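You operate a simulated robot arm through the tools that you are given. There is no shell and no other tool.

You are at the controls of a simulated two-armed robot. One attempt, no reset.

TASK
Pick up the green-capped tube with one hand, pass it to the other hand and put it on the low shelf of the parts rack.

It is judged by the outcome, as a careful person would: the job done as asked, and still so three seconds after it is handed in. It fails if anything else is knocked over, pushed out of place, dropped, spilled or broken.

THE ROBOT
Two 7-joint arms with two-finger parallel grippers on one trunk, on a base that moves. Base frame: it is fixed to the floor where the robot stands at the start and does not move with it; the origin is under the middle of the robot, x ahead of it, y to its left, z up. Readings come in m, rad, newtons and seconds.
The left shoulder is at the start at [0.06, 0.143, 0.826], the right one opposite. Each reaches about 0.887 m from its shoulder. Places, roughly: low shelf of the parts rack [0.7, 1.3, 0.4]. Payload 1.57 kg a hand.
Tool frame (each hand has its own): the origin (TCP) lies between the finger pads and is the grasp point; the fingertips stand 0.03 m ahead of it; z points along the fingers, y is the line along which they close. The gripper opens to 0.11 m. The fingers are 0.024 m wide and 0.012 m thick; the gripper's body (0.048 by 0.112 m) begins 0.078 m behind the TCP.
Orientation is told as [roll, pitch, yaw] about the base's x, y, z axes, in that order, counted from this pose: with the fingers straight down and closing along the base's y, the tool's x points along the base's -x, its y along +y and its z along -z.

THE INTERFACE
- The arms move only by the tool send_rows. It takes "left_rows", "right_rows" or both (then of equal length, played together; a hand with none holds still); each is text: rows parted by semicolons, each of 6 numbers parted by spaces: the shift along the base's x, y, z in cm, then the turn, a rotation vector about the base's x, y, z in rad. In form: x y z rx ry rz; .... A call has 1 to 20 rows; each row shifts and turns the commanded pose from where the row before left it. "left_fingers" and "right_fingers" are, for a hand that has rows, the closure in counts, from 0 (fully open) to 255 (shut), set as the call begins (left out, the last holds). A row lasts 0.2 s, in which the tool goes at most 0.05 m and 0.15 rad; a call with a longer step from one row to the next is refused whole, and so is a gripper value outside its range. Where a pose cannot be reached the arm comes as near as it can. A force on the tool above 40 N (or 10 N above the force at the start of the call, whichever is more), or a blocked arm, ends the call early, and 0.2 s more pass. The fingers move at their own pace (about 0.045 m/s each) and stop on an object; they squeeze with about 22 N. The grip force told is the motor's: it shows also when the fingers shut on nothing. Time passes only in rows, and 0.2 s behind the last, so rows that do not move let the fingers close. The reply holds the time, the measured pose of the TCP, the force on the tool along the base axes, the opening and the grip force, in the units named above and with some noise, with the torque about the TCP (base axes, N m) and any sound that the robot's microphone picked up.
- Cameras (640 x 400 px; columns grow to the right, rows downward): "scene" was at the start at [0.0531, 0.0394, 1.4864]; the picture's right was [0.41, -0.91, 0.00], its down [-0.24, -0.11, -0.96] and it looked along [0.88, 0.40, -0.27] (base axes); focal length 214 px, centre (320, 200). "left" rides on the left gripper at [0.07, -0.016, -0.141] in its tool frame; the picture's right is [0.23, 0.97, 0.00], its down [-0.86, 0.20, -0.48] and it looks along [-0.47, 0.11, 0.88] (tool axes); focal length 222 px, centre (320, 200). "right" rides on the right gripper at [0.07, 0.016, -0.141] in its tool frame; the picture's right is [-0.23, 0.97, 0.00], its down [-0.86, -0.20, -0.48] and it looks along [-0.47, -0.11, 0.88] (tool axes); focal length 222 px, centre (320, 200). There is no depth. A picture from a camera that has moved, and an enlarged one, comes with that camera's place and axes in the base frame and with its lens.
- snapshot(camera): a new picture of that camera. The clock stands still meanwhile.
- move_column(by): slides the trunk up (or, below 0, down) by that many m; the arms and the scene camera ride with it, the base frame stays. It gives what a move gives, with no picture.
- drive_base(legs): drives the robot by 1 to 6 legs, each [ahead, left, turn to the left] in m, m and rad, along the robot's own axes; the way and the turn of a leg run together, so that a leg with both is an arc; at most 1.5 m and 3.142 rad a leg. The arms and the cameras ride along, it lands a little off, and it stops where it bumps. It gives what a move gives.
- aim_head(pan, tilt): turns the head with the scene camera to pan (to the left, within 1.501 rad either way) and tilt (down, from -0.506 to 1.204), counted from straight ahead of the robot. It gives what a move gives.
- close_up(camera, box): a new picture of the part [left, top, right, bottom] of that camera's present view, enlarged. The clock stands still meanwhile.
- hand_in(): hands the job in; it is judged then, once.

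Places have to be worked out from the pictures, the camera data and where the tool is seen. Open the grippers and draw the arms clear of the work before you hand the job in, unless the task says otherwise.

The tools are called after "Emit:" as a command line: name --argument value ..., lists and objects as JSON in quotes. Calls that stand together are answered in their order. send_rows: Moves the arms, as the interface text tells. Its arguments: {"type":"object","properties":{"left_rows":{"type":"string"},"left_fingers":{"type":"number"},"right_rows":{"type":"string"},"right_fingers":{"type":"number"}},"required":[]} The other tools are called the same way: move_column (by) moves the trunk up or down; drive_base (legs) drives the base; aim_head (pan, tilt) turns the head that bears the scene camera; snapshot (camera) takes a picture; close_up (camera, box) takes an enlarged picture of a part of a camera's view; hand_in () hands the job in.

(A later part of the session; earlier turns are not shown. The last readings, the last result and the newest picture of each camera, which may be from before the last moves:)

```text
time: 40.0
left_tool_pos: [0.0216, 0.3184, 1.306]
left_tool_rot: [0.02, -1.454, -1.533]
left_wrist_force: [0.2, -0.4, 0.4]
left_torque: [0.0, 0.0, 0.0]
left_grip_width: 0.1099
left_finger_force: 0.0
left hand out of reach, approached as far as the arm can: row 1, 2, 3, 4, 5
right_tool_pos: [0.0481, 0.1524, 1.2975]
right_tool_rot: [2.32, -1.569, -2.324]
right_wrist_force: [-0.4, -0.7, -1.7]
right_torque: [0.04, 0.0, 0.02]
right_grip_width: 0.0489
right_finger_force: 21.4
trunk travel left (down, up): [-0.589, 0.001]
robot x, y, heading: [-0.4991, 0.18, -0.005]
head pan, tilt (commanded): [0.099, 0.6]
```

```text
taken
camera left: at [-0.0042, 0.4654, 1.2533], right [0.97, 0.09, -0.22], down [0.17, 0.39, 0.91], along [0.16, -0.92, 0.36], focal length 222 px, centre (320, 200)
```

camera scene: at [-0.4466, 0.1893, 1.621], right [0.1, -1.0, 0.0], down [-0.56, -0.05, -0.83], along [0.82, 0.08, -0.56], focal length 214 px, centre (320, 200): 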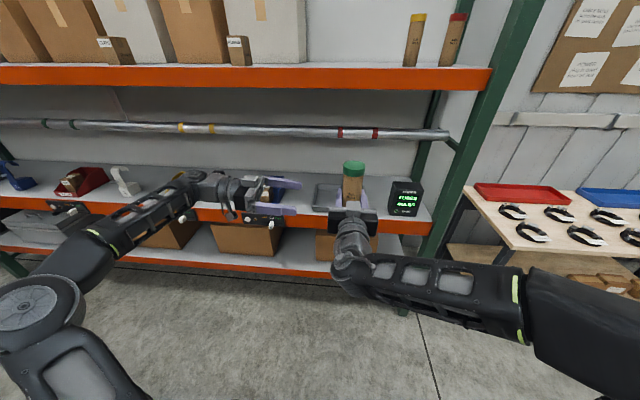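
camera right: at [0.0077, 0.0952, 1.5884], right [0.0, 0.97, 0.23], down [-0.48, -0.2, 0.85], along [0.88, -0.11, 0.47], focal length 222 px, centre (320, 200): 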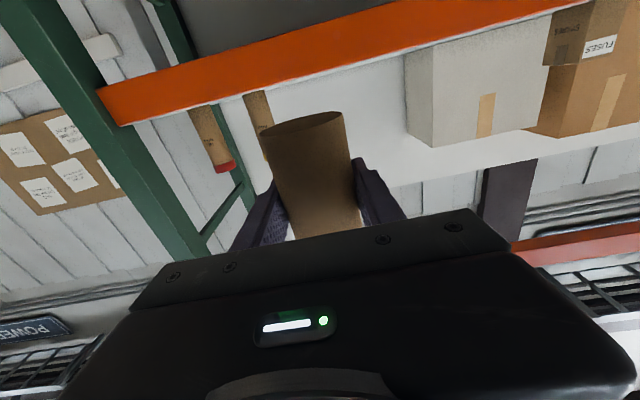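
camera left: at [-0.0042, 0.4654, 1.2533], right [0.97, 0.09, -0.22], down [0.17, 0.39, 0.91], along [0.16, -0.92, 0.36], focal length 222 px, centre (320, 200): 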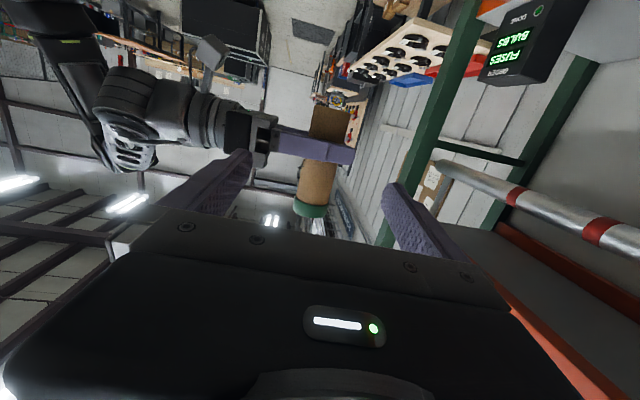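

The left hand reached nearly the wanted pose (fingers −y, ~0.12 rad low). I correct its tilt and bring it to x≈0.048, z≈1.356, still 16 cm left of the tube.

Emit:
send_rows --left_rows "0.53 0 1 -0.0234 0 -0.009; 0.53 0 1 -0.0234 0 -0.009; 0.53 0 1 -0.0234 0 -0.009; 0.53 0 1 -0.0234 0 -0.009; 0.53 0 1 -0.0234 0 -0.009; 0 0 0 0 0 0"

Emit:
snapshot --camera "left"

Emit:
snapshot --camera "scene"

```text
time: 41.4
left_tool_pos: [0.048, 0.3197, 1.3576]
left_tool_rot: [-1.269, -1.568, -0.287]
left_wrist_force: [0.5, -0.3, -0.7]
left_torque: [-0.02, 0.02, 0.0]
left_grip_width: 0.1102
left_finger_force: 0.1
right_tool_pos: [0.048, 0.1525, 1.2984]
right_tool_rot: [2.158, -1.57, -2.16]
right_wrist_force: [-0.5, -0.7, -1.1]
right_torque: [-0.01, -0.03, 0.01]
right_grip_width: 0.0486
right_finger_force: 21.2
trunk travel left (down, up): [-0.589, 0.001]
robot x, y, heading: [-0.5053, 0.1798, 0.002]
head pan, tilt (commanded): [0.099, 0.6]
```

```text
taken
camera left: at [0.0289, 0.4598, 1.2869], right [0.97, 0.01, -0.23], down [0.19, 0.48, 0.85], along [0.12, -0.88, 0.47], focal length 222 px, centre (320, 200)
```

left: 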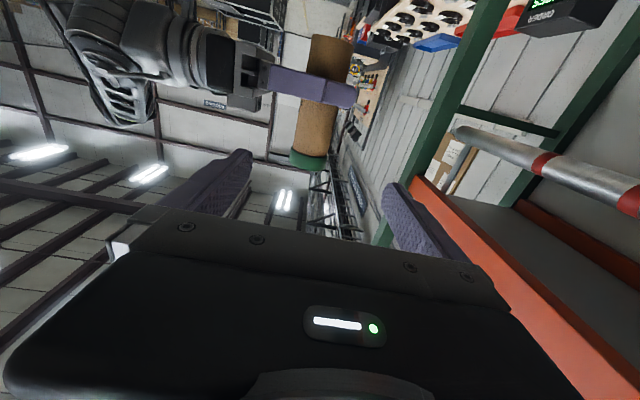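

```text
taken
camera scene: at [-0.4463, 0.1894, 1.6209], right [0.1, -1.0, 0.0], down [-0.56, -0.06, -0.83], along [0.82, 0.08, -0.56], focal length 214 px, centre (320, 200)
```

scene: 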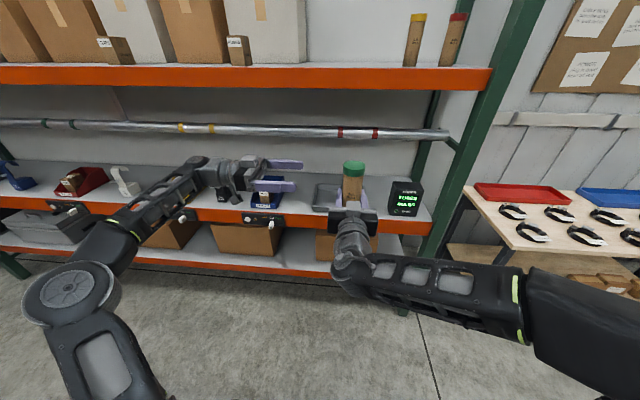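

The left view shows the tube on the approach line with the cap starting just above my intended grip height. I approach 13 cm toward −y and 3 mm down.

Emit:
send_rows --left_rows "0 -2 -0.1 0 0 0; 0 -2 -0.1 0 0 0; 0 -2 -0.1 0 0 0; 0 -2 0 0 0 0; 0 -2 0 0 0 0; 0 -2 0 0 0 0; 0 -1 0 0 0 0; 0 0 0 0 0 0"

Emit:
snapshot --camera "left"

Emit:
close_up --camera "scene" --box '[220, 130, 420, 255]'

```text
time: 43.2
left_tool_pos: [0.049, 0.1875, 1.3529]
left_tool_rot: [-1.104, -1.569, -0.452]
left_wrist_force: [-0.1, -0.2, 0.6]
left_torque: [-0.01, -0.01, 0.01]
left_grip_width: 0.11
left_finger_force: 0.1
right_tool_pos: [0.048, 0.1533, 1.2984]
right_tool_rot: [1.983, -1.571, -1.985]
right_wrist_force: [-1.0, -0.2, -1.1]
right_torque: [0.0, -0.01, 0.0]
right_grip_width: 0.0483
right_finger_force: 22.2
trunk travel left (down, up): [-0.589, 0.001]
robot x, y, heading: [-0.5034, 0.1807, 0.001]
head pan, tilt (commanded): [0.099, 0.6]
```

```text
taken
camera left: at [0.029, 0.3289, 1.2835], right [0.97, 0.01, -0.23], down [0.19, 0.48, 0.86], along [0.12, -0.88, 0.46], focal length 222 px, centre (320, 200)
```

left: 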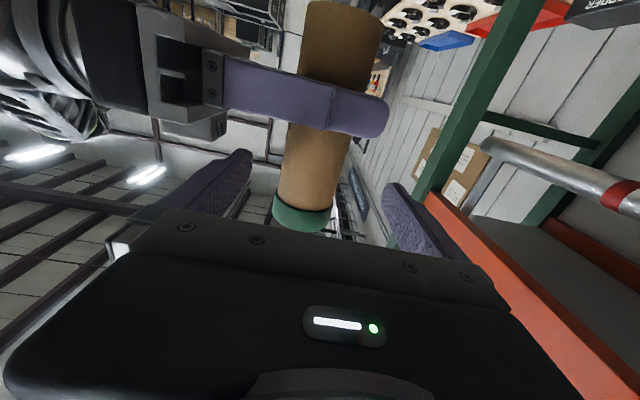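

```text
3.20 times, centred on (320, 192) of scene
camera zoom: at [-0.4461, 0.1893, 1.6209], right [0.1, -1.0, 0.0], down [-0.56, -0.06, -0.82], along [0.82, 0.08, -0.57], focal length 686 px, centre (320, 224)
```

zoom: 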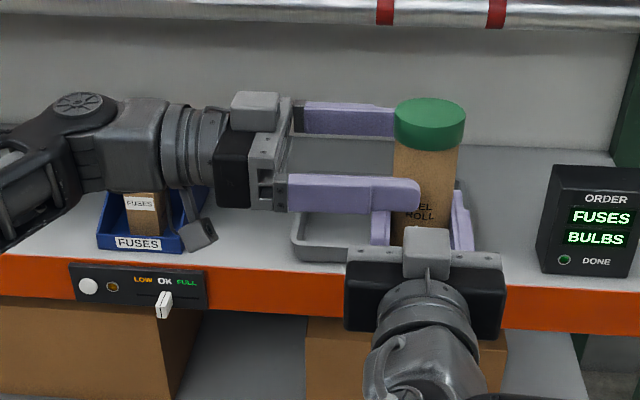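

The left fingers straddle the tube above the right fingers. I zoom the left view to check the lateral centring before the last 3.5 cm.

Emit:
close_up --camera "left" --box '[180, 80, 440, 242]'

```text
2.46 times, centred on (310, 161) of left
camera zoom: at [0.029, 0.3289, 1.2835], right [0.97, 0.01, -0.23], down [0.19, 0.48, 0.86], along [0.12, -0.88, 0.46], focal length 547 px, centre (345, 296)
```

zoom: 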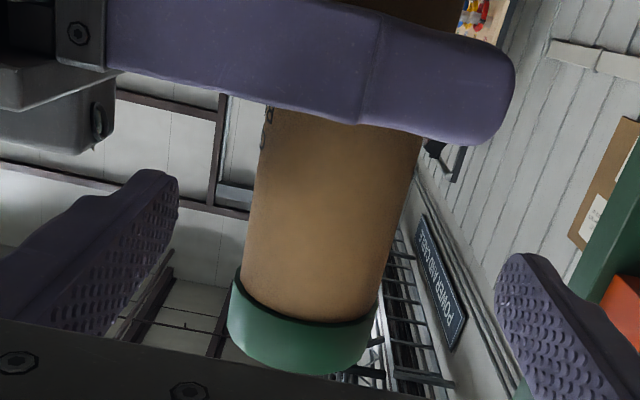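

The zoomed left view shows the tube axis about 9 mm toward −x of the left TCP (x≈0.040). I partly close the left fingers to ~0.08 m, shift −0.9 cm in x, then move in the last 3.45 cm.

Emit:
send_rows --left_rows "-0.3 0 0 0 0 0; -0.3 0 0 0 0 0; -0.3 0 0 0 0 0; 0 -1 0 0 0 0; 0 -1 0 0 0 0; 0 -1 0 0 0 0; 0 -0.45 0 0 0 0; 0 0 0 0 0 0" --left_fingers 70

Emit:
close_up --camera "left" --box '[180, 80, 440, 242]'

Emit:
close_up --camera "scene" --box '[260, 130, 420, 230]'

```text
time: 45.0
left_tool_pos: [0.0404, 0.1521, 1.3545]
left_tool_rot: [-1.08, -1.57, -0.474]
left_wrist_force: [1.3, 0.2, 0.4]
left_torque: [-0.01, -0.04, 0.02]
left_grip_width: 0.08
left_finger_force: 0.1
right_tool_pos: [0.0474, 0.1513, 1.2968]
right_tool_rot: [1.935, -1.571, -1.936]
right_wrist_force: [0.4, -0.8, -2.4]
right_torque: [0.03, -0.01, -0.02]
right_grip_width: 0.0487
right_finger_force: 22.0
trunk travel left (down, up): [-0.589, 0.001]
robot x, y, heading: [-0.5044, 0.1813, -0.002]
head pan, tilt (commanded): [0.099, 0.6]
```

```text
2.46 times, centred on (310, 161) of left
camera zoom: at [0.0204, 0.2946, 1.2835], right [0.97, 0.01, -0.23], down [0.19, 0.48, 0.86], along [0.12, -0.88, 0.46], focal length 547 px, centre (345, 296)
```

zoom: 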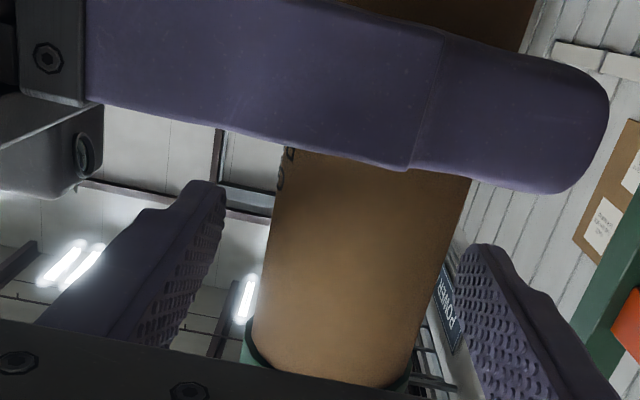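

```text
4.00 times, centred on (340, 180) of scene
camera zoom: at [-0.4461, 0.1892, 1.6209], right [0.1, -1.0, 0.0], down [-0.56, -0.05, -0.82], along [0.82, 0.08, -0.57], focal length 858 px, centre (240, 280)
```

zoom: 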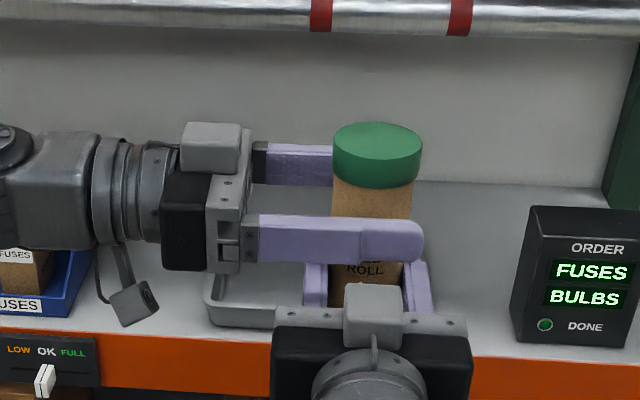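

The tube is now centred at the left TCP with right depth. I close the left fingers on it while the right still holds.

Emit:
send_rows --left_rows "0 0 0 0 0 0; 0 0 0 0 0 0; 0 0 0 0 0 0; 0 0 0 0 0 0; 0 0 0 0 0 0" --left_fingers 255

Emit:
close_up --camera "scene" --box '[260, 130, 420, 230]'

```text
time: 46.2
left_tool_pos: [0.0394, 0.1535, 1.3527]
left_tool_rot: [-1.084, -1.568, -0.469]
left_wrist_force: [7.7, -0.2, 0.2]
left_torque: [-0.04, -0.24, -0.1]
left_grip_width: 0.0484
left_finger_force: 21.8
right_tool_pos: [0.0477, 0.1532, 1.2975]
right_tool_rot: [2.119, -1.571, -2.12]
right_wrist_force: [-7.9, 1.2, -1.9]
right_torque: [0.04, -0.2, 0.11]
right_grip_width: 0.0488
right_finger_force: 21.9
trunk travel left (down, up): [-0.589, 0.001]
robot x, y, heading: [-0.5017, 0.1834, -0.004]
head pan, tilt (commanded): [0.099, 0.6]
```

```text
4.00 times, centred on (340, 180) of scene
camera zoom: at [-0.4461, 0.1892, 1.6209], right [0.1, -1.0, 0.0], down [-0.56, -0.05, -0.82], along [0.82, 0.08, -0.57], focal length 858 px, centre (240, 280)
```

zoom: 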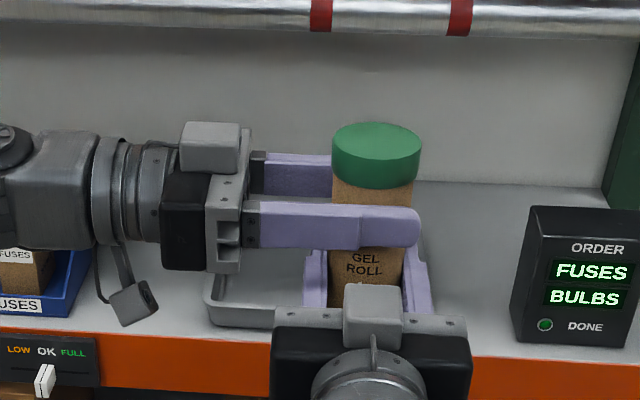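

Both hands grip the tube, with about 8 N of side load from a small offset in x. I shift the left hand +1.5 mm in x to relax it.

Emit:
send_rows --left_rows "0.15 0 0 0 0 0; 0 0 0 0 0 0"

```text
time: 46.8
left_tool_pos: [0.0408, 0.1531, 1.3541]
left_tool_rot: [-0.969, -1.566, -0.588]
left_wrist_force: [1.7, -0.8, 0.0]
left_torque: [-0.03, -0.19, -0.06]
left_grip_width: 0.0485
left_finger_force: 22.0
right_tool_pos: [0.0481, 0.1511, 1.2971]
right_tool_rot: [2.01, -1.568, -2.011]
right_wrist_force: [-2.5, 0.5, -0.4]
right_torque: [-0.02, 0.06, 0.04]
right_grip_width: 0.0488
right_finger_force: 21.8
trunk travel left (down, up): [-0.589, 0.001]
robot x, y, heading: [-0.4974, 0.1782, -0.001]
head pan, tilt (commanded): [0.099, 0.6]
```

The side load dropped to ~2 N. I now open the right fingers.

Emit:
send_rows --right_rows "0 0 0 0 0 0; 0 0 0 0 0 0; 0 0 0 0 0 0; 0 0 0 0 0 0; 0 0 0 0 0 0" --right_fingers 0

Emit:
close_up --camera "scene" --box '[260, 130, 420, 230]'

```text
time: 48.0
left_tool_pos: [0.0419, 0.1539, 1.3543]
left_tool_rot: [-1.071, -1.568, -0.484]
left_wrist_force: [0.3, 0.2, -0.4]
left_torque: [-0.02, -0.02, -0.02]
left_grip_width: 0.0489
left_finger_force: 22.1
right_tool_pos: [0.049, 0.1515, 1.2987]
right_tool_rot: [2.031, -1.57, -2.032]
right_wrist_force: [-0.2, 0.3, -0.2]
right_torque: [-0.01, 0.01, 0.01]
right_grip_width: 0.11
right_finger_force: 0.1
trunk travel left (down, up): [-0.589, 0.001]
robot x, y, heading: [-0.5022, 0.1807, -0.003]
head pan, tilt (commanded): [0.099, 0.6]
```

```text
4.00 times, centred on (340, 180) of scene
camera zoom: at [-0.4461, 0.1892, 1.6209], right [0.1, -1.0, 0.0], down [-0.56, -0.05, -0.82], along [0.82, 0.08, -0.57], focal length 858 px, centre (240, 280)
```

zoom: 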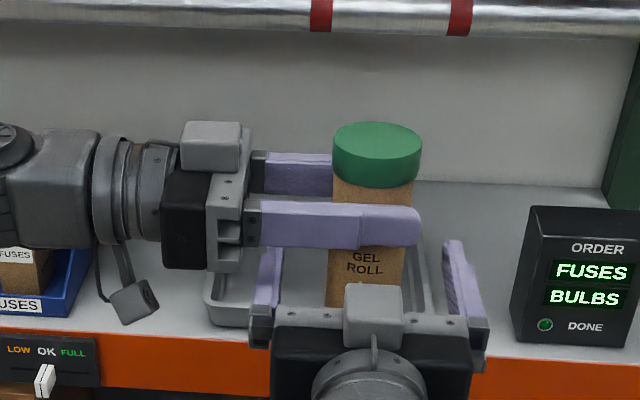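

The right hand is open and the tube stays with the left hand. I withdraw the right hand straight back 9 cm, then away to the right and down.

Emit:
send_rows --right_rows "-1.5 0 0 0 0 0; -1.5 0 0 0 0 0; -1.5 0 0 0 0 0; -1.5 0 0 0 0 0; -1.5 0 0 0 0 0; -1.5 0 0 0 0 0; 0 -2.5 -1 0 0 0; 0 -2.5 -1 0 0 0; 0 -2.5 -1 0 0 0; 0 -2.5 -1 0 0 0; 0 -2.5 -1 0 0 0; 0 -2.5 -1 0 0 0; 0 0 0 0 0 0"

Emit:
snapshot --camera "scene"

Emit:
snapshot --camera "left"

```text
time: 50.8
left_tool_pos: [0.0407, 0.1538, 1.3542]
left_tool_rot: [-1.128, -1.569, -0.428]
left_wrist_force: [0.4, 0.9, 0.6]
left_torque: [0.01, -0.03, 0.0]
left_grip_width: 0.0488
left_finger_force: 22.1
right_tool_pos: [0.0096, 0.028, 1.2789]
right_tool_rot: [1.29, -1.571, -1.291]
right_wrist_force: [-0.5, 0.7, -0.3]
right_torque: [0.01, -0.02, -0.03]
right_grip_width: 0.1101
right_finger_force: 0.1
right hand out of reach, approached as far as the arm can: row 8, 9, 10, 11, 12
trunk travel left (down, up): [-0.589, 0.001]
robot x, y, heading: [-0.4997, 0.1797, -0.006]
head pan, tilt (commanded): [0.099, 0.6]
```

```text
taken
camera scene: at [-0.4463, 0.1895, 1.6209], right [0.1, -1.0, 0.0], down [-0.56, -0.06, -0.83], along [0.82, 0.08, -0.57], focal length 214 px, centre (320, 200)
```

scene: 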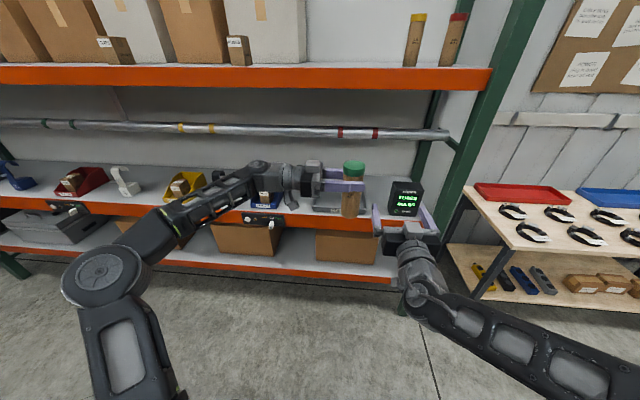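

```text
taken
camera left: at [0.0216, 0.295, 1.2837], right [0.97, 0.01, -0.23], down [0.19, 0.48, 0.86], along [0.12, -0.88, 0.46], focal length 222 px, centre (320, 200)
```

left: 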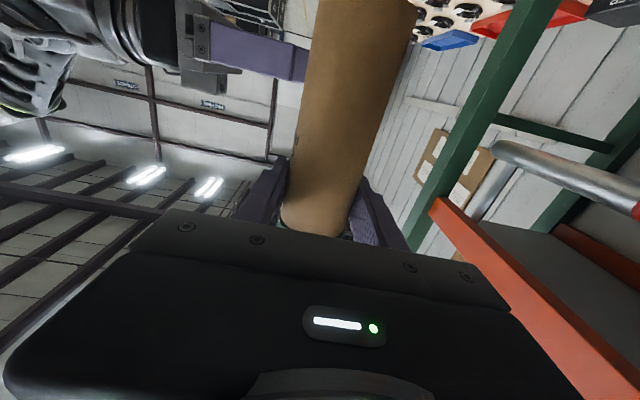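

The left hand holds the tube alone, upright. I move the right hand farther right and point it down again, while the left stays put.

Emit:
send_rows --right_rows "0.5 -3 0 0 0 0; 0.5 -3 0 0 0 0; 0.5 -3 0 0 0 0; 0.5 -3 0 0 0 0; 0.5 -3 0 0 0 0; 0.5 -3 0 0 0 0; 0 0 0 0 0.143 0; 0 0 0 0 0.143 0; 0 0 0 0 0.143 0; 0 0 0 0 0.143 0; 0 0 0 0 0.143 0; 0 0 0 0 0.143 0; 0 0 0 0 0.143 0; 0 0 0 0 0.143 0; 0 0 0 0 0.143 0; 0 0 0 0 0.143 0; 0 0 0 0 0.141 0; 0 0 0 0 0 0"

Emit:
snapshot --camera "scene"

```text
time: 54.6
left_tool_pos: [0.0424, 0.1538, 1.3537]
left_tool_rot: [-1.08, -1.571, -0.472]
left_wrist_force: [0.6, -0.1, -0.4]
left_torque: [-0.04, 0.01, 0.01]
left_grip_width: 0.0486
left_finger_force: 21.8
right_tool_pos: [0.0359, -0.153, 1.2643]
right_tool_rot: [0.011, -0.288, 0.001]
right_wrist_force: [0.8, -0.2, -0.1]
right_torque: [-0.03, -0.02, -0.01]
right_grip_width: 0.1101
right_finger_force: 0.0
right hand out of reach, approached as far as the arm can: row 16, 17
trunk travel left (down, up): [-0.589, 0.001]
robot x, y, heading: [-0.4998, 0.1766, 0.005]
head pan, tilt (commanded): [0.099, 0.6]
```

```text
taken
camera scene: at [-0.4463, 0.1892, 1.6209], right [0.1, -1.0, 0.0], down [-0.56, -0.05, -0.83], along [0.82, 0.08, -0.57], focal length 214 px, centre (320, 200)
```

scene: 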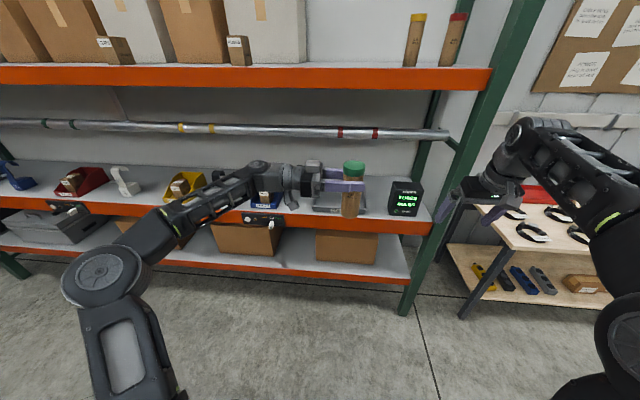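

Right hand is clear. Now the right tucks back and finishes pointing down, while the left yaws +90° so its fingers point ahead with the tube upright.

Emit:
send_rows --right_rows "-2 0 -1 0 0.026 0; -2 0 -1 0 0.026 0; -2 0 -1 0 0.026 0; -2 0 -1 0 0.026 0; -2 0 -1 0 0.026 0; -2 0 -1 0 0.026 0; -2 0 -1 0 0.026 0; -2 0 -1 0 0.026 0; -2 0 -1 0 0.026 0; -2 0 -1 0 0.026 0; 0 0 0 0 0.026 0; 0 0 0 0 0 0" --left_rows "0 1.2 0 0 0 0.1428; 0 1.2 0 0 0 0.1428; 0 1.2 0 0 0 0.1428; 0 1.2 0 0 0 0.1428; 0 1.2 0 0 0 0.1428; 0 1.2 0 0 0 0.1428; 0 1.2 0 0 0 0.1428; 0 1.2 0 0 0 0.1428; 0 1.2 0 0 0 0.1428; 0 1.2 0 0 0 0.1428; 0 1.2 0 0 0 0.1428; 0 0 0 0 0 0"

Emit:
snapshot --camera "scene"

Emit:
snapshot --camera "left"

```text
time: 57.2
left_tool_pos: [0.0407, 0.2851, 1.3543]
left_tool_rot: [-0.992, -1.569, 1.006]
left_wrist_force: [-0.5, 0.1, 1.8]
left_torque: [-0.01, 0.02, -0.01]
left_grip_width: 0.0487
left_finger_force: 21.9
right_tool_pos: [-0.1648, -0.152, 1.1646]
right_tool_rot: [0.012, 0.0, 0.0]
right_wrist_force: [-0.9, 0.0, 0.4]
right_torque: [-0.01, -0.02, -0.01]
right_grip_width: 0.1098
right_finger_force: 0.1
trunk travel left (down, up): [-0.589, 0.001]
robot x, y, heading: [-0.5044, 0.1808, -0.001]
head pan, tilt (commanded): [0.099, 0.6]
```

```text
taken
camera scene: at [-0.4469, 0.1893, 1.621], right [0.1, -1.0, 0.0], down [-0.56, -0.05, -0.83], along [0.82, 0.08, -0.56], focal length 214 px, centre (320, 200)
```

scene: 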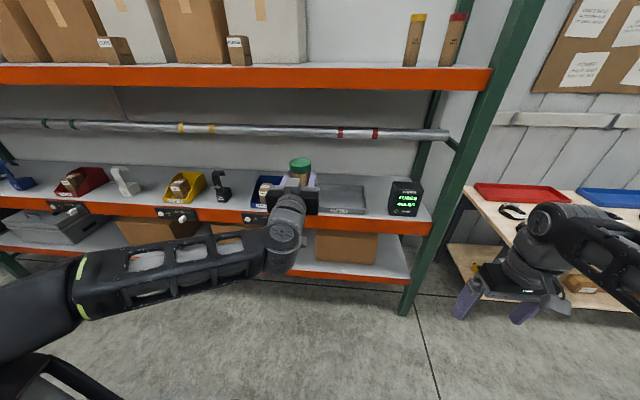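

```text
taken
camera left: at [-0.1025, 0.2673, 1.2838], right [-0.02, 0.97, -0.23], down [-0.48, 0.19, 0.86], along [0.88, 0.12, 0.46], focal length 222 px, centre (320, 200)
```

left: 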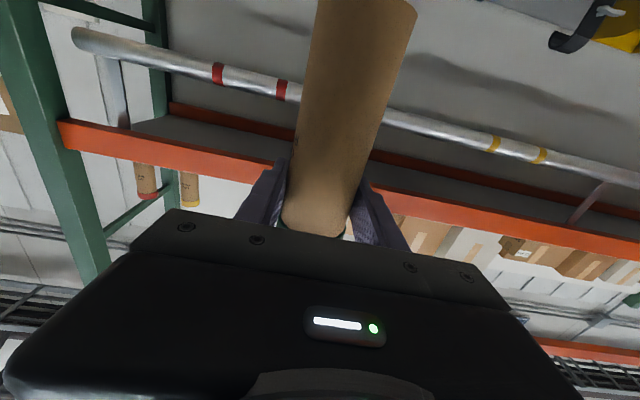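

Tube is upright in the left hand with fingers ahead. The path to the left is clear, so I drive 1.0 m left and look at the low shelf there.

Emit:
drive_base --legs '[[0, 1.0, 0]]'

Emit:
move_column --by -0.3

Emit:
aim_head --pan 0.0 --tilt 0.5

Emit:
snapshot --camera "scene"

```text
time: 62.5
left_tool_pos: [0.0456, 1.2955, 1.3538]
left_tool_rot: [-0.993, -1.567, 1.003]
left_wrist_force: [-0.3, 0.4, -0.7]
left_torque: [-0.02, 0.01, 0.0]
left_grip_width: 0.0488
left_finger_force: 22.4
right_tool_pos: [-0.1615, 0.8589, 1.1638]
right_tool_rot: [0.012, 0.0, -0.003]
right_wrist_force: [-0.3, 0.8, -0.8]
right_torque: [0.02, -0.02, -0.02]
right_grip_width: 0.1099
right_finger_force: 0.1
trunk travel left (down, up): [-0.589, 0.001]
robot x, y, heading: [-0.4986, 1.191, -0.004]
head pan, tilt (commanded): [0.099, 0.6]
```

```text
time: 65.5
left_tool_pos: [0.0458, 1.2946, 1.0535]
left_tool_rot: [-0.936, -1.568, 0.947]
left_wrist_force: [0.0, -0.7, -0.3]
left_torque: [0.01, -0.04, 0.01]
left_grip_width: 0.0485
left_finger_force: 22.0
right_tool_pos: [-0.162, 0.8577, 0.8631]
right_tool_rot: [0.012, 0.0, -0.002]
right_wrist_force: [0.6, -0.9, -0.3]
right_torque: [0.0, 0.01, 0.01]
right_grip_width: 0.1098
right_finger_force: 0.1
trunk travel left (down, up): [-0.289, 0.301]
robot x, y, heading: [-0.4978, 1.1934, -0.002]
head pan, tilt (commanded): [0.099, 0.6]
```

```text
time: 66.2
left_tool_pos: [0.044, 1.2959, 1.0547]
left_tool_rot: [-0.909, -1.57, 0.919]
left_wrist_force: [0.2, -0.3, -0.1]
left_torque: [-0.02, 0.05, -0.03]
left_grip_width: 0.0487
left_finger_force: 21.6
right_tool_pos: [-0.1615, 0.8584, 0.8645]
right_tool_rot: [0.011, 0.0, -0.004]
right_wrist_force: [-0.6, -0.4, 0.4]
right_torque: [0.02, 0.01, -0.02]
right_grip_width: 0.1099
right_finger_force: 0.0
trunk travel left (down, up): [-0.289, 0.301]
robot x, y, heading: [-0.4982, 1.1943, -0.01]
head pan, tilt (commanded): [0.0, 0.499]
```

```text
taken
camera scene: at [-0.4388, 1.1921, 1.33], right [-0.01, -1.0, 0.0], down [-0.48, 0.0, -0.88], along [0.88, -0.01, -0.48], focal length 214 px, centre (320, 200)
```

scene: 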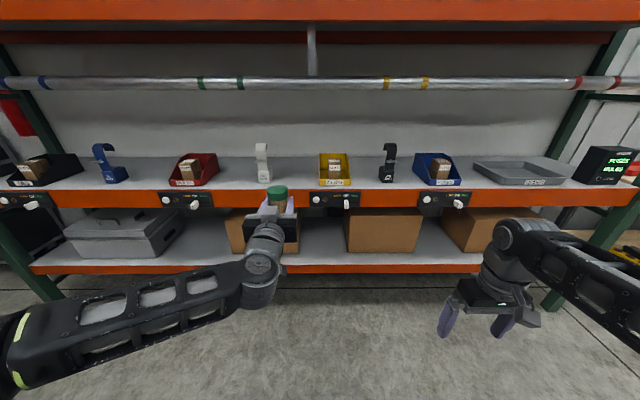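

The low shelf (z≈0.44 at the front edge) has boxes with a gap near y≈1.05–1.3 partly hidden by my hand. I lower the trunk the rest of the way and look again from a lower viewpoint.

Emit:
move_column --by -0.25

Emit:
aim_head --pan 0.0 --tilt 0.35

Emit:
snapshot --camera "scene"

Emit:
snapshot --camera "left"

```text
time: 68.7
left_tool_pos: [0.0461, 1.295, 0.8032]
left_tool_rot: [-0.928, -1.57, 0.937]
left_wrist_force: [-0.2, -0.4, -0.2]
left_torque: [0.0, 0.02, 0.02]
left_grip_width: 0.0488
left_finger_force: 22.4
right_tool_pos: [-0.1611, 0.8572, 0.6139]
right_tool_rot: [0.012, 0.0, -0.005]
right_wrist_force: [1.3, 0.1, 0.3]
right_torque: [-0.02, 0.01, 0.0]
right_grip_width: 0.1098
right_finger_force: 0.0
trunk travel left (down, up): [-0.039, 0.551]
robot x, y, heading: [-0.4954, 1.1964, -0.004]
head pan, tilt (commanded): [0.0, 0.499]
```

```text
time: 69.4
left_tool_pos: [0.045, 1.2945, 0.8036]
left_tool_rot: [-0.909, -1.57, 0.92]
left_wrist_force: [1.0, -0.5, -0.5]
left_torque: [0.0, 0.01, -0.01]
left_grip_width: 0.0487
left_finger_force: 22.0
right_tool_pos: [-0.1612, 0.8573, 0.6129]
right_tool_rot: [0.011, 0.001, -0.002]
right_wrist_force: [0.4, 0.3, -0.4]
right_torque: [-0.03, 0.0, -0.02]
right_grip_width: 0.1099
right_finger_force: 0.1
trunk travel left (down, up): [-0.039, 0.551]
robot x, y, heading: [-0.4966, 1.1937, -0.009]
head pan, tilt (commanded): [0.0, 0.351]
```

```text
taken
camera scene: at [-0.4367, 1.1921, 1.0937], right [-0.01, -1.0, 0.0], down [-0.34, 0.0, -0.94], along [0.94, -0.01, -0.34], focal length 214 px, centre (320, 200)
```

scene: 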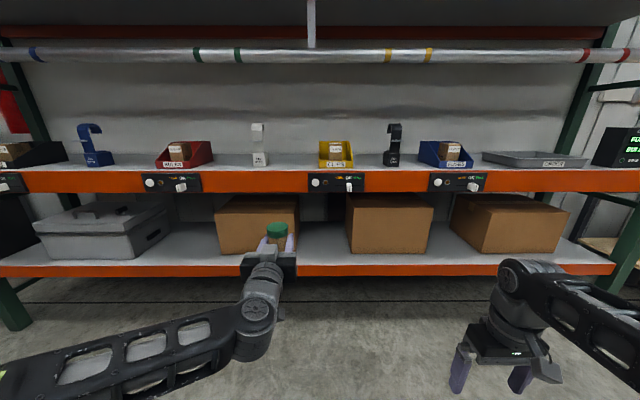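

```text
taken
camera left: at [-0.097, 1.2774, 0.7336], right [-0.01, 0.97, -0.23], down [-0.48, 0.2, 0.86], along [0.88, 0.12, 0.46], focal length 222 px, centre (320, 200)
```

left: 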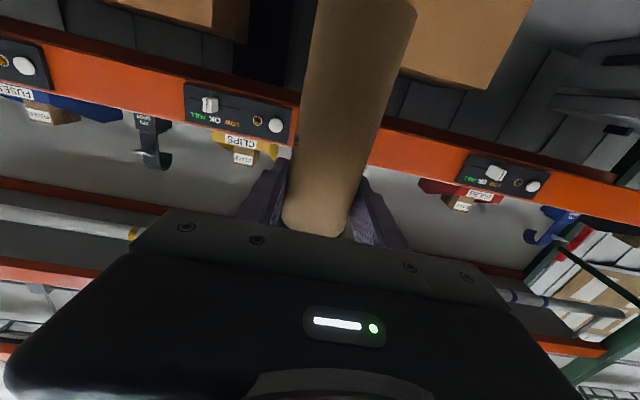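

I enlarge the low-shelf gap between the two cardboard boxes to measure it.

Emit:
close_up --camera "scene" --box '[200, 160, 440, 310]'

```text
2.67 times, centred on (320, 235) of scene
camera zoom: at [-0.4367, 1.1921, 1.0937], right [-0.01, -1.0, 0.0], down [-0.34, 0.0, -0.94], along [0.94, -0.01, -0.34], focal length 572 px, centre (320, 107)
```

zoom: 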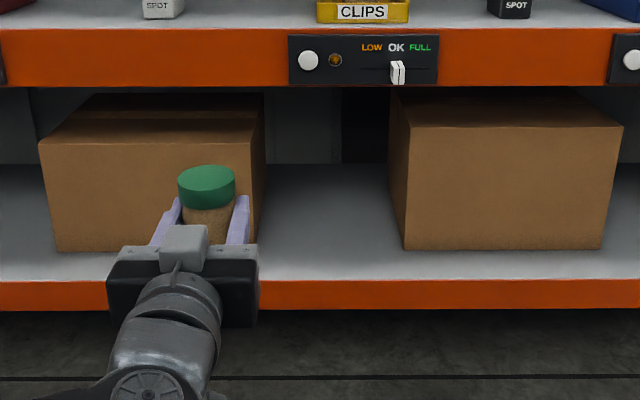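

Gap on the low shelf: y≈1.01 to 1.316, box fronts at x≈0.556, shelf top z≈0.426, bench beam underside ≈0.805. I'll place at (0.575, 1.163). First I lower the left hand to z≈0.585 in free space.

Emit:
send_rows --left_rows "0.7 0 -2.7 0 0 0; 0.7 0 -2.7 0 0 0; 0.7 0 -2.7 0 0 0; 0.7 0 -2.7 0 0 0; 0.7 0 -2.7 0 0 0; 0.7 0 -2.7 0 0 0; 0.7 0 -2.7 0 0 0; 0.7 0 -2.7 0 0 0; 0 0 0 0 0 0"

Emit:
snapshot --camera "scene"

```text
time: 71.4
left_tool_pos: [0.1009, 1.2945, 0.5881]
left_tool_rot: [-1.061, -1.57, 1.069]
left_wrist_force: [0.4, -0.3, -0.7]
left_torque: [0.02, 0.0, -0.02]
left_grip_width: 0.0485
left_finger_force: 21.6
right_tool_pos: [-0.1614, 0.8568, 0.6137]
right_tool_rot: [0.01, 0.0, -0.004]
right_wrist_force: [-0.4, 0.4, 0.7]
right_torque: [-0.01, 0.0, 0.03]
right_grip_width: 0.11
right_finger_force: 0.1
trunk travel left (down, up): [-0.039, 0.551]
robot x, y, heading: [-0.4967, 1.1906, -0.005]
head pan, tilt (commanded): [0.0, 0.351]
```

```text
taken
camera scene: at [-0.4366, 1.1921, 1.0937], right [-0.01, -1.0, 0.0], down [-0.34, 0.0, -0.94], along [0.94, -0.01, -0.34], focal length 214 px, centre (320, 200)
```

scene: 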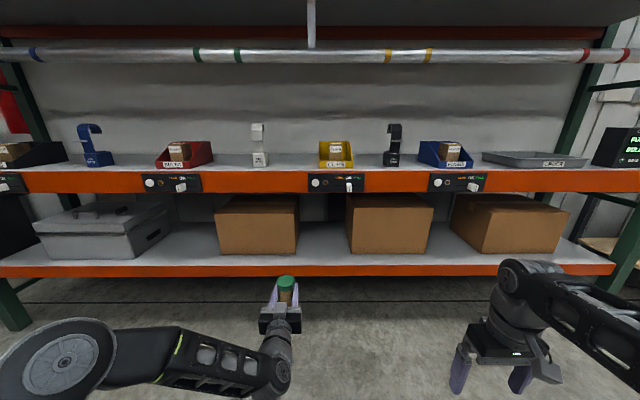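

The hand is lowered and the gap is now fully visible. I enlarge it once more to confirm the box edges.

Emit:
close_up --camera "scene" --box '[240, 170, 400, 270]'

```text
4.00 times, centred on (320, 220) of scene
camera zoom: at [-0.4366, 1.1921, 1.0937], right [-0.01, -1.0, 0.0], down [-0.34, 0.0, -0.94], along [0.94, -0.01, -0.34], focal length 858 px, centre (320, 120)
```

zoom: 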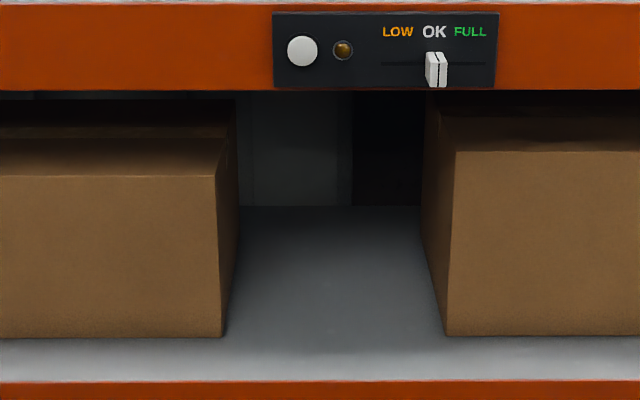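

Confirmed: gap y 1.009–1.312, shelf top z≈0.426. I drive 0.134 m right, then 0.297 m forward, leaving the tube just in front of the shelf edge.

Emit:
drive_base --legs '[[0, -0.134, 0], [0.297, 0, 0]]'

Emit:
aim_head --pan 0.1 --tilt 0.6

Emit:
snapshot --camera "scene"

Emit:
snapshot --camera "left"

```text
time: 74.3
left_tool_pos: [0.394, 1.1577, 0.5887]
left_tool_rot: [-0.926, -1.569, 0.937]
left_wrist_force: [-0.1, 0.1, 0.1]
left_torque: [-0.01, 0.01, 0.0]
left_grip_width: 0.0489
left_finger_force: 21.8
right_tool_pos: [0.1323, 0.7205, 0.6151]
right_tool_rot: [0.012, -0.001, -0.005]
right_wrist_force: [-0.4, 0.1, 1.0]
right_torque: [-0.02, 0.0, 0.01]
right_grip_width: 0.11
right_finger_force: 0.0
trunk travel left (down, up): [-0.039, 0.551]
robot x, y, heading: [-0.2058, 1.0574, -0.009]
head pan, tilt (commanded): [0.0, 0.351]
```

```text
time: 75.1
left_tool_pos: [0.3941, 1.1576, 0.5873]
left_tool_rot: [-0.875, -1.569, 0.883]
left_wrist_force: [-1.1, -0.4, -0.2]
left_torque: [0.0, 0.05, -0.04]
left_grip_width: 0.0485
left_finger_force: 22.2
right_tool_pos: [0.1333, 0.7216, 0.6139]
right_tool_rot: [0.014, 0.002, -0.002]
right_wrist_force: [0.2, 0.2, -0.4]
right_torque: [0.0, 0.03, 0.02]
right_grip_width: 0.1099
right_finger_force: 0.1
trunk travel left (down, up): [-0.039, 0.551]
robot x, y, heading: [-0.2014, 1.0585, -0.01]
head pan, tilt (commanded): [0.099, 0.6]
```

```text
taken
camera scene: at [-0.1479, 1.0646, 1.071], right [0.09, -1.0, 0.0], down [-0.56, -0.05, -0.83], along [0.82, 0.08, -0.56], focal length 214 px, centre (320, 200)
```

scene: 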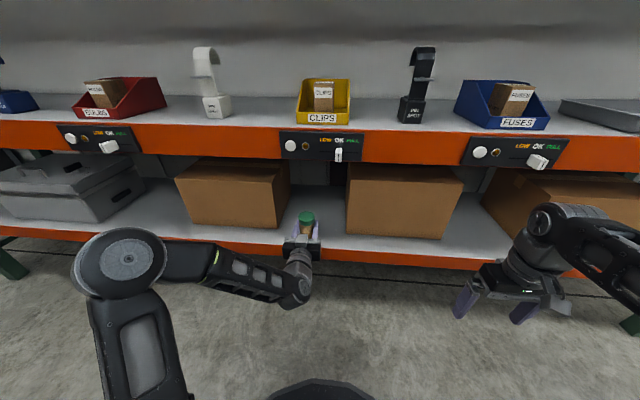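

```text
taken
camera left: at [0.2524, 1.1409, 0.5182], right [-0.01, 0.97, -0.23], down [-0.48, 0.2, 0.86], along [0.88, 0.12, 0.46], focal length 222 px, centre (320, 200)
```

left: 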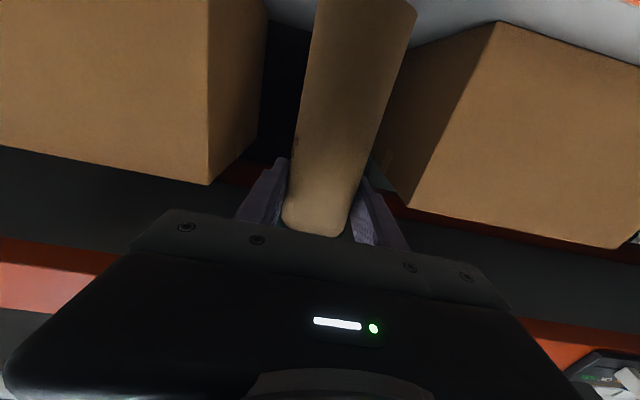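

The tube stands before the gap. I zoom in to re-measure the shelf edge and the gap from this closer viewpoint.

Emit:
close_up --camera "scene" --box '[240, 150, 400, 250]'

```text
4.00 times, centred on (320, 200) of scene
camera zoom: at [-0.1479, 1.0646, 1.071], right [0.09, -1.0, 0.0], down [-0.56, -0.05, -0.83], along [0.82, 0.08, -0.56], focal length 858 px, centre (320, 200)
```

zoom: 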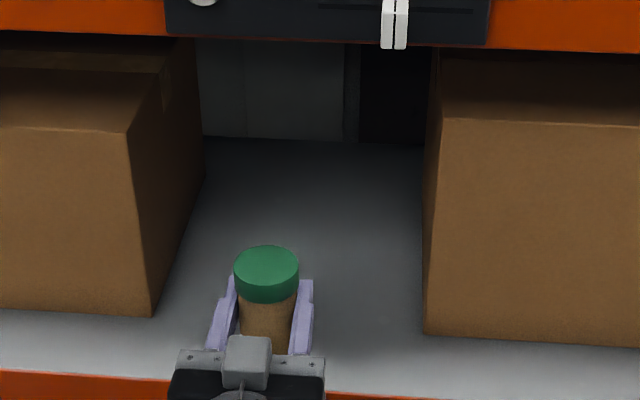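

Both views agree: shelf top z≈0.426 and gap centre y≈1.167. I move the tube in 18 cm along +x with 1 cm to the left, staying ~5 cm above the deck.

Emit:
send_rows --left_rows "2 0.1 0 0 0 0; 2 0.1 0 0 0 0; 2 0.1 0 0 0 0; 2 0.1 0 0 0 0; 2 0.1 0 0 0 0; 2 0.1 0 0 0 0; 2 0.1 0 0 0 0; 2 0.1 0 0 0 0; 2 0.1 0 0 0 0; 0 0 0 0 0 0"

Emit:
snapshot --camera "scene"

Emit:
close_up --camera "scene" --box '[240, 150, 400, 250]'

Emit:
snapshot --camera "left"

```text
time: 77.3
left_tool_pos: [0.5752, 1.1684, 0.5889]
left_tool_rot: [-0.824, -1.568, 0.834]
left_wrist_force: [-0.2, -0.2, -0.6]
left_torque: [0.0, -0.01, -0.03]
left_grip_width: 0.0487
left_finger_force: 21.8
right_tool_pos: [0.1339, 0.7208, 0.6131]
right_tool_rot: [0.012, -0.001, -0.004]
right_wrist_force: [0.3, 0.0, 0.7]
right_torque: [-0.02, 0.01, 0.01]
right_grip_width: 0.1101
right_finger_force: 0.0
trunk travel left (down, up): [-0.039, 0.551]
robot x, y, heading: [-0.2087, 1.0573, -0.007]
head pan, tilt (commanded): [0.099, 0.6]
```

```text
taken
camera scene: at [-0.1479, 1.0646, 1.0709], right [0.09, -1.0, 0.0], down [-0.56, -0.05, -0.82], along [0.82, 0.08, -0.57], focal length 214 px, centre (320, 200)
```

scene: 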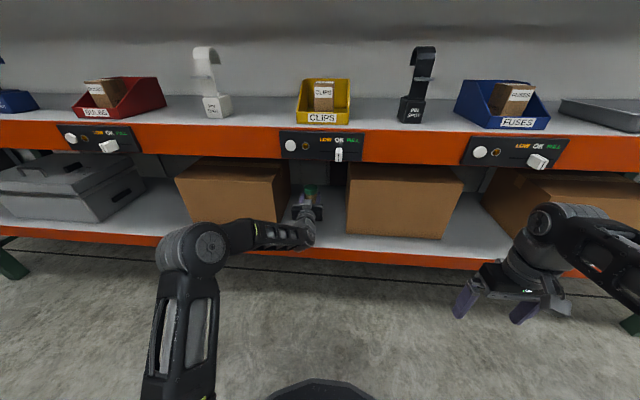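

```text
4.00 times, centred on (320, 200) of scene
camera zoom: at [-0.1479, 1.0646, 1.0709], right [0.09, -1.0, 0.0], down [-0.56, -0.05, -0.82], along [0.82, 0.08, -0.57], focal length 858 px, centre (320, 200)
```

zoom: 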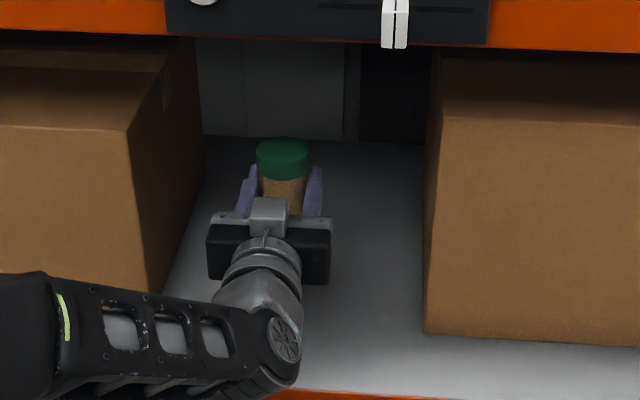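

```text
taken
camera left: at [0.4329, 1.1503, 0.5184], right [-0.01, 0.97, -0.23], down [-0.48, 0.2, 0.86], along [0.88, 0.12, 0.46], focal length 222 px, centre (320, 200)
```

left: 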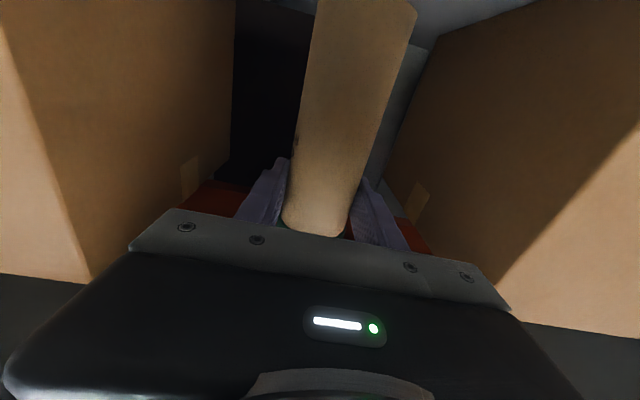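

The tube is in the gap with free space both sides. I lower it 4 cm, then will feel for the deck in small steps.

Emit:
send_rows --left_rows "0 0 -1 0 0 0; 0 0 -1 0 0 0; 0 0 -1 0 0 0; 0 0 -1 0 0 0; 0 0 0 0 0 0"

Emit:
close_up --camera "scene" --box '[240, 150, 400, 250]'

Emit:
snapshot --camera "left"

```text
time: 78.5
left_tool_pos: [0.5761, 1.1678, 0.5492]
left_tool_rot: [-0.953, -1.569, 0.962]
left_wrist_force: [-0.1, 0.1, -0.5]
left_torque: [-0.02, -0.02, 0.01]
left_grip_width: 0.0486
left_finger_force: 21.6
right_tool_pos: [0.1333, 0.722, 0.613]
right_tool_rot: [0.014, 0.0, -0.003]
right_wrist_force: [0.3, -0.1, -0.7]
right_torque: [-0.01, 0.02, 0.03]
right_grip_width: 0.1103
right_finger_force: 0.0
trunk travel left (down, up): [-0.039, 0.551]
robot x, y, heading: [-0.2011, 1.0597, -0.012]
head pan, tilt (commanded): [0.099, 0.6]
```

```text
4.00 times, centred on (320, 200) of scene
camera zoom: at [-0.1479, 1.0646, 1.0709], right [0.09, -1.0, 0.0], down [-0.56, -0.05, -0.82], along [0.82, 0.08, -0.57], focal length 858 px, centre (320, 200)
```

zoom: 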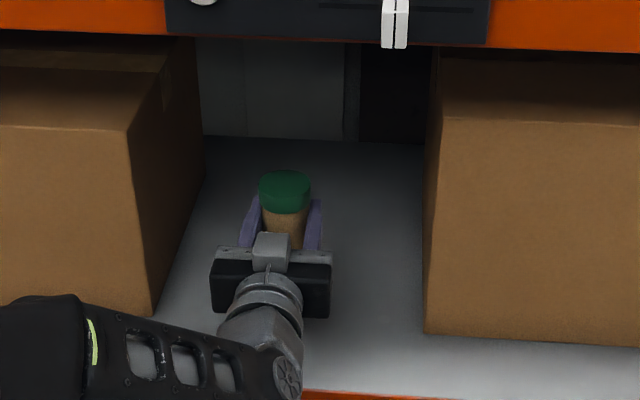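

```text
taken
camera left: at [0.4327, 1.1497, 0.4785], right [-0.01, 0.97, -0.23], down [-0.48, 0.2, 0.86], along [0.88, 0.12, 0.46], focal length 222 px, centre (320, 200)
```

left: 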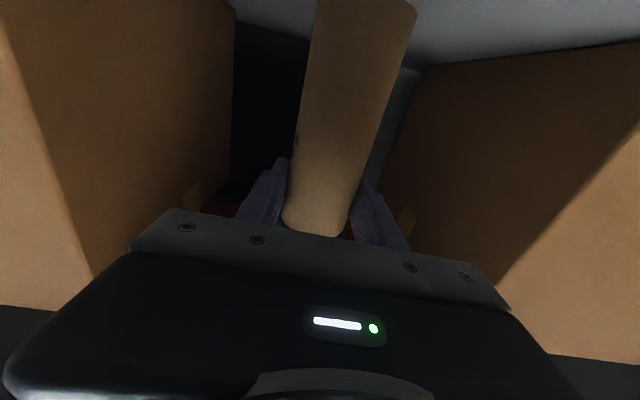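

No contact yet; bottom should be ~1.5 cm above the deck. I lower 0.8 cm more and check the force.

Emit:
send_rows --left_rows "0 0 -0.4 0 0 0; 0 0 -0.4 0 0 0; 0 0 0 0 0 0"

Emit:
send_rows --left_rows "0 0 -0.3 0 0 0; 0 0 0 0 0 0"

```text
time: 79.3
left_tool_pos: [0.5759, 1.1676, 0.5406]
left_tool_rot: [-0.919, -1.568, 0.927]
left_wrist_force: [-0.3, 0.1, 0.2]
left_torque: [0.0, 0.04, 0.03]
left_grip_width: 0.0486
left_finger_force: 22.4
right_tool_pos: [0.1332, 0.7212, 0.6131]
right_tool_rot: [0.013, 0.0, -0.003]
right_wrist_force: [-0.6, 0.1, 0.1]
right_torque: [-0.01, 0.01, 0.01]
right_grip_width: 0.1098
right_finger_force: 0.1
trunk travel left (down, up): [-0.039, 0.551]
robot x, y, heading: [-0.2011, 1.0551, -0.013]
head pan, tilt (commanded): [0.099, 0.6]
```

```text
time: 79.9
left_tool_pos: [0.5751, 1.1683, 0.5382]
left_tool_rot: [-0.935, -1.569, 0.946]
left_wrist_force: [-0.6, -0.7, 0.1]
left_torque: [-0.04, -0.01, -0.01]
left_grip_width: 0.0484
left_finger_force: 21.5
right_tool_pos: [0.1335, 0.7218, 0.6137]
right_tool_rot: [0.011, 0.0, -0.003]
right_wrist_force: [0.2, 1.0, -0.1]
right_torque: [-0.03, 0.01, -0.01]
right_grip_width: 0.1102
right_finger_force: 0.1
trunk travel left (down, up): [-0.039, 0.551]
robot x, y, heading: [-0.1998, 1.0546, -0.008]
head pan, tilt (commanded): [0.099, 0.6]
```

Still no contact at z≈0.538. I continue down in 3 mm steps.

Emit:
send_rows --left_rows "0 0 -0.3 0 0 0; 0 0 0 0 0 0"

Emit:
send_rows --left_rows "0 0 -0.2 0 0 0; 0 0 0 0 0 0"

```text
time: 80.5
left_tool_pos: [0.575, 1.1682, 0.5347]
left_tool_rot: [-0.905, -1.569, 0.915]
left_wrist_force: [0.2, -0.7, -0.4]
left_torque: [0.02, -0.05, 0.01]
left_grip_width: 0.049
left_finger_force: 22.2
right_tool_pos: [0.133, 0.7214, 0.6138]
right_tool_rot: [0.012, 0.0, -0.003]
right_wrist_force: [0.8, 0.0, 0.7]
right_torque: [0.0, -0.01, -0.02]
right_grip_width: 0.11
right_finger_force: 0.1
trunk travel left (down, up): [-0.039, 0.551]
robot x, y, heading: [-0.2044, 1.0559, -0.011]
head pan, tilt (commanded): [0.099, 0.6]
```

```text
time: 81.1
left_tool_pos: [0.5749, 1.1681, 0.5324]
left_tool_rot: [-0.891, -1.569, 0.9]
left_wrist_force: [-0.3, 0.5, 0.2]
left_torque: [0.03, 0.01, -0.02]
left_grip_width: 0.0487
left_finger_force: 22.1
right_tool_pos: [0.1331, 0.7202, 0.614]
right_tool_rot: [0.014, -0.001, -0.004]
right_wrist_force: [-0.3, 0.4, 0.0]
right_torque: [-0.02, 0.0, -0.04]
right_grip_width: 0.1098
right_finger_force: 0.1
trunk travel left (down, up): [-0.039, 0.551]
robot x, y, heading: [-0.2026, 1.0559, -0.01]
head pan, tilt (commanded): [0.099, 0.6]
```

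No contact at 0.5324. I take a look for clearance, then keep lowering 2 mm at a time.

Emit:
close_up --camera "scene" --box '[260, 170, 360, 250]'

Emit:
send_rows --left_rows "0 0 -0.2 0 0 0; 0 0 0 0 0 0"

Emit:
send_rows --left_rows "0 0 -0.2 0 0 0; 0 0 0 0 0 0"

```text
5.00 times, centred on (310, 210) of scene
camera zoom: at [-0.1479, 1.0646, 1.0709], right [0.09, -1.0, 0.0], down [-0.56, -0.05, -0.82], along [0.82, 0.08, -0.57], focal length 1072 px, centre (370, 150)
```

zoom: 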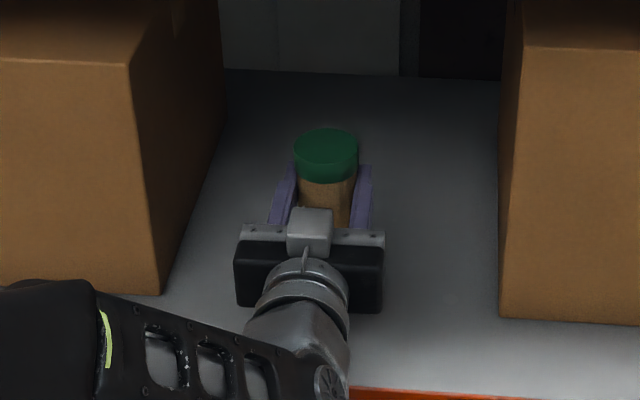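

```text
time: 81.7
left_tool_pos: [0.5751, 1.1673, 0.5299]
left_tool_rot: [-0.827, -1.568, 0.836]
left_wrist_force: [-0.4, -0.2, 0.3]
left_torque: [-0.03, -0.02, 0.0]
left_grip_width: 0.0488
left_finger_force: 22.0
right_tool_pos: [0.1322, 0.7213, 0.6137]
right_tool_rot: [0.012, 0.001, -0.002]
right_wrist_force: [-0.3, 0.0, -0.1]
right_torque: [0.01, 0.02, -0.01]
right_grip_width: 0.11
right_finger_force: 0.1
trunk travel left (down, up): [-0.039, 0.551]
robot x, y, heading: [-0.2045, 1.0535, -0.013]
head pan, tilt (commanded): [0.099, 0.6]
```

```text
time: 82.3
left_tool_pos: [0.5749, 1.1678, 0.5274]
left_tool_rot: [-0.759, -1.57, 0.769]
left_wrist_force: [-0.1, 0.0, 0.3]
left_torque: [0.02, 0.01, -0.01]
left_grip_width: 0.0486
left_finger_force: 21.8
right_tool_pos: [0.1341, 0.7218, 0.6138]
right_tool_rot: [0.013, -0.001, -0.004]
right_wrist_force: [0.0, 0.6, 0.1]
right_torque: [0.03, 0.02, 0.0]
right_grip_width: 0.1101
right_finger_force: 0.1
trunk travel left (down, up): [-0.039, 0.551]
robot x, y, heading: [-0.2037, 1.0554, -0.009]
head pan, tilt (commanded): [0.099, 0.6]
```

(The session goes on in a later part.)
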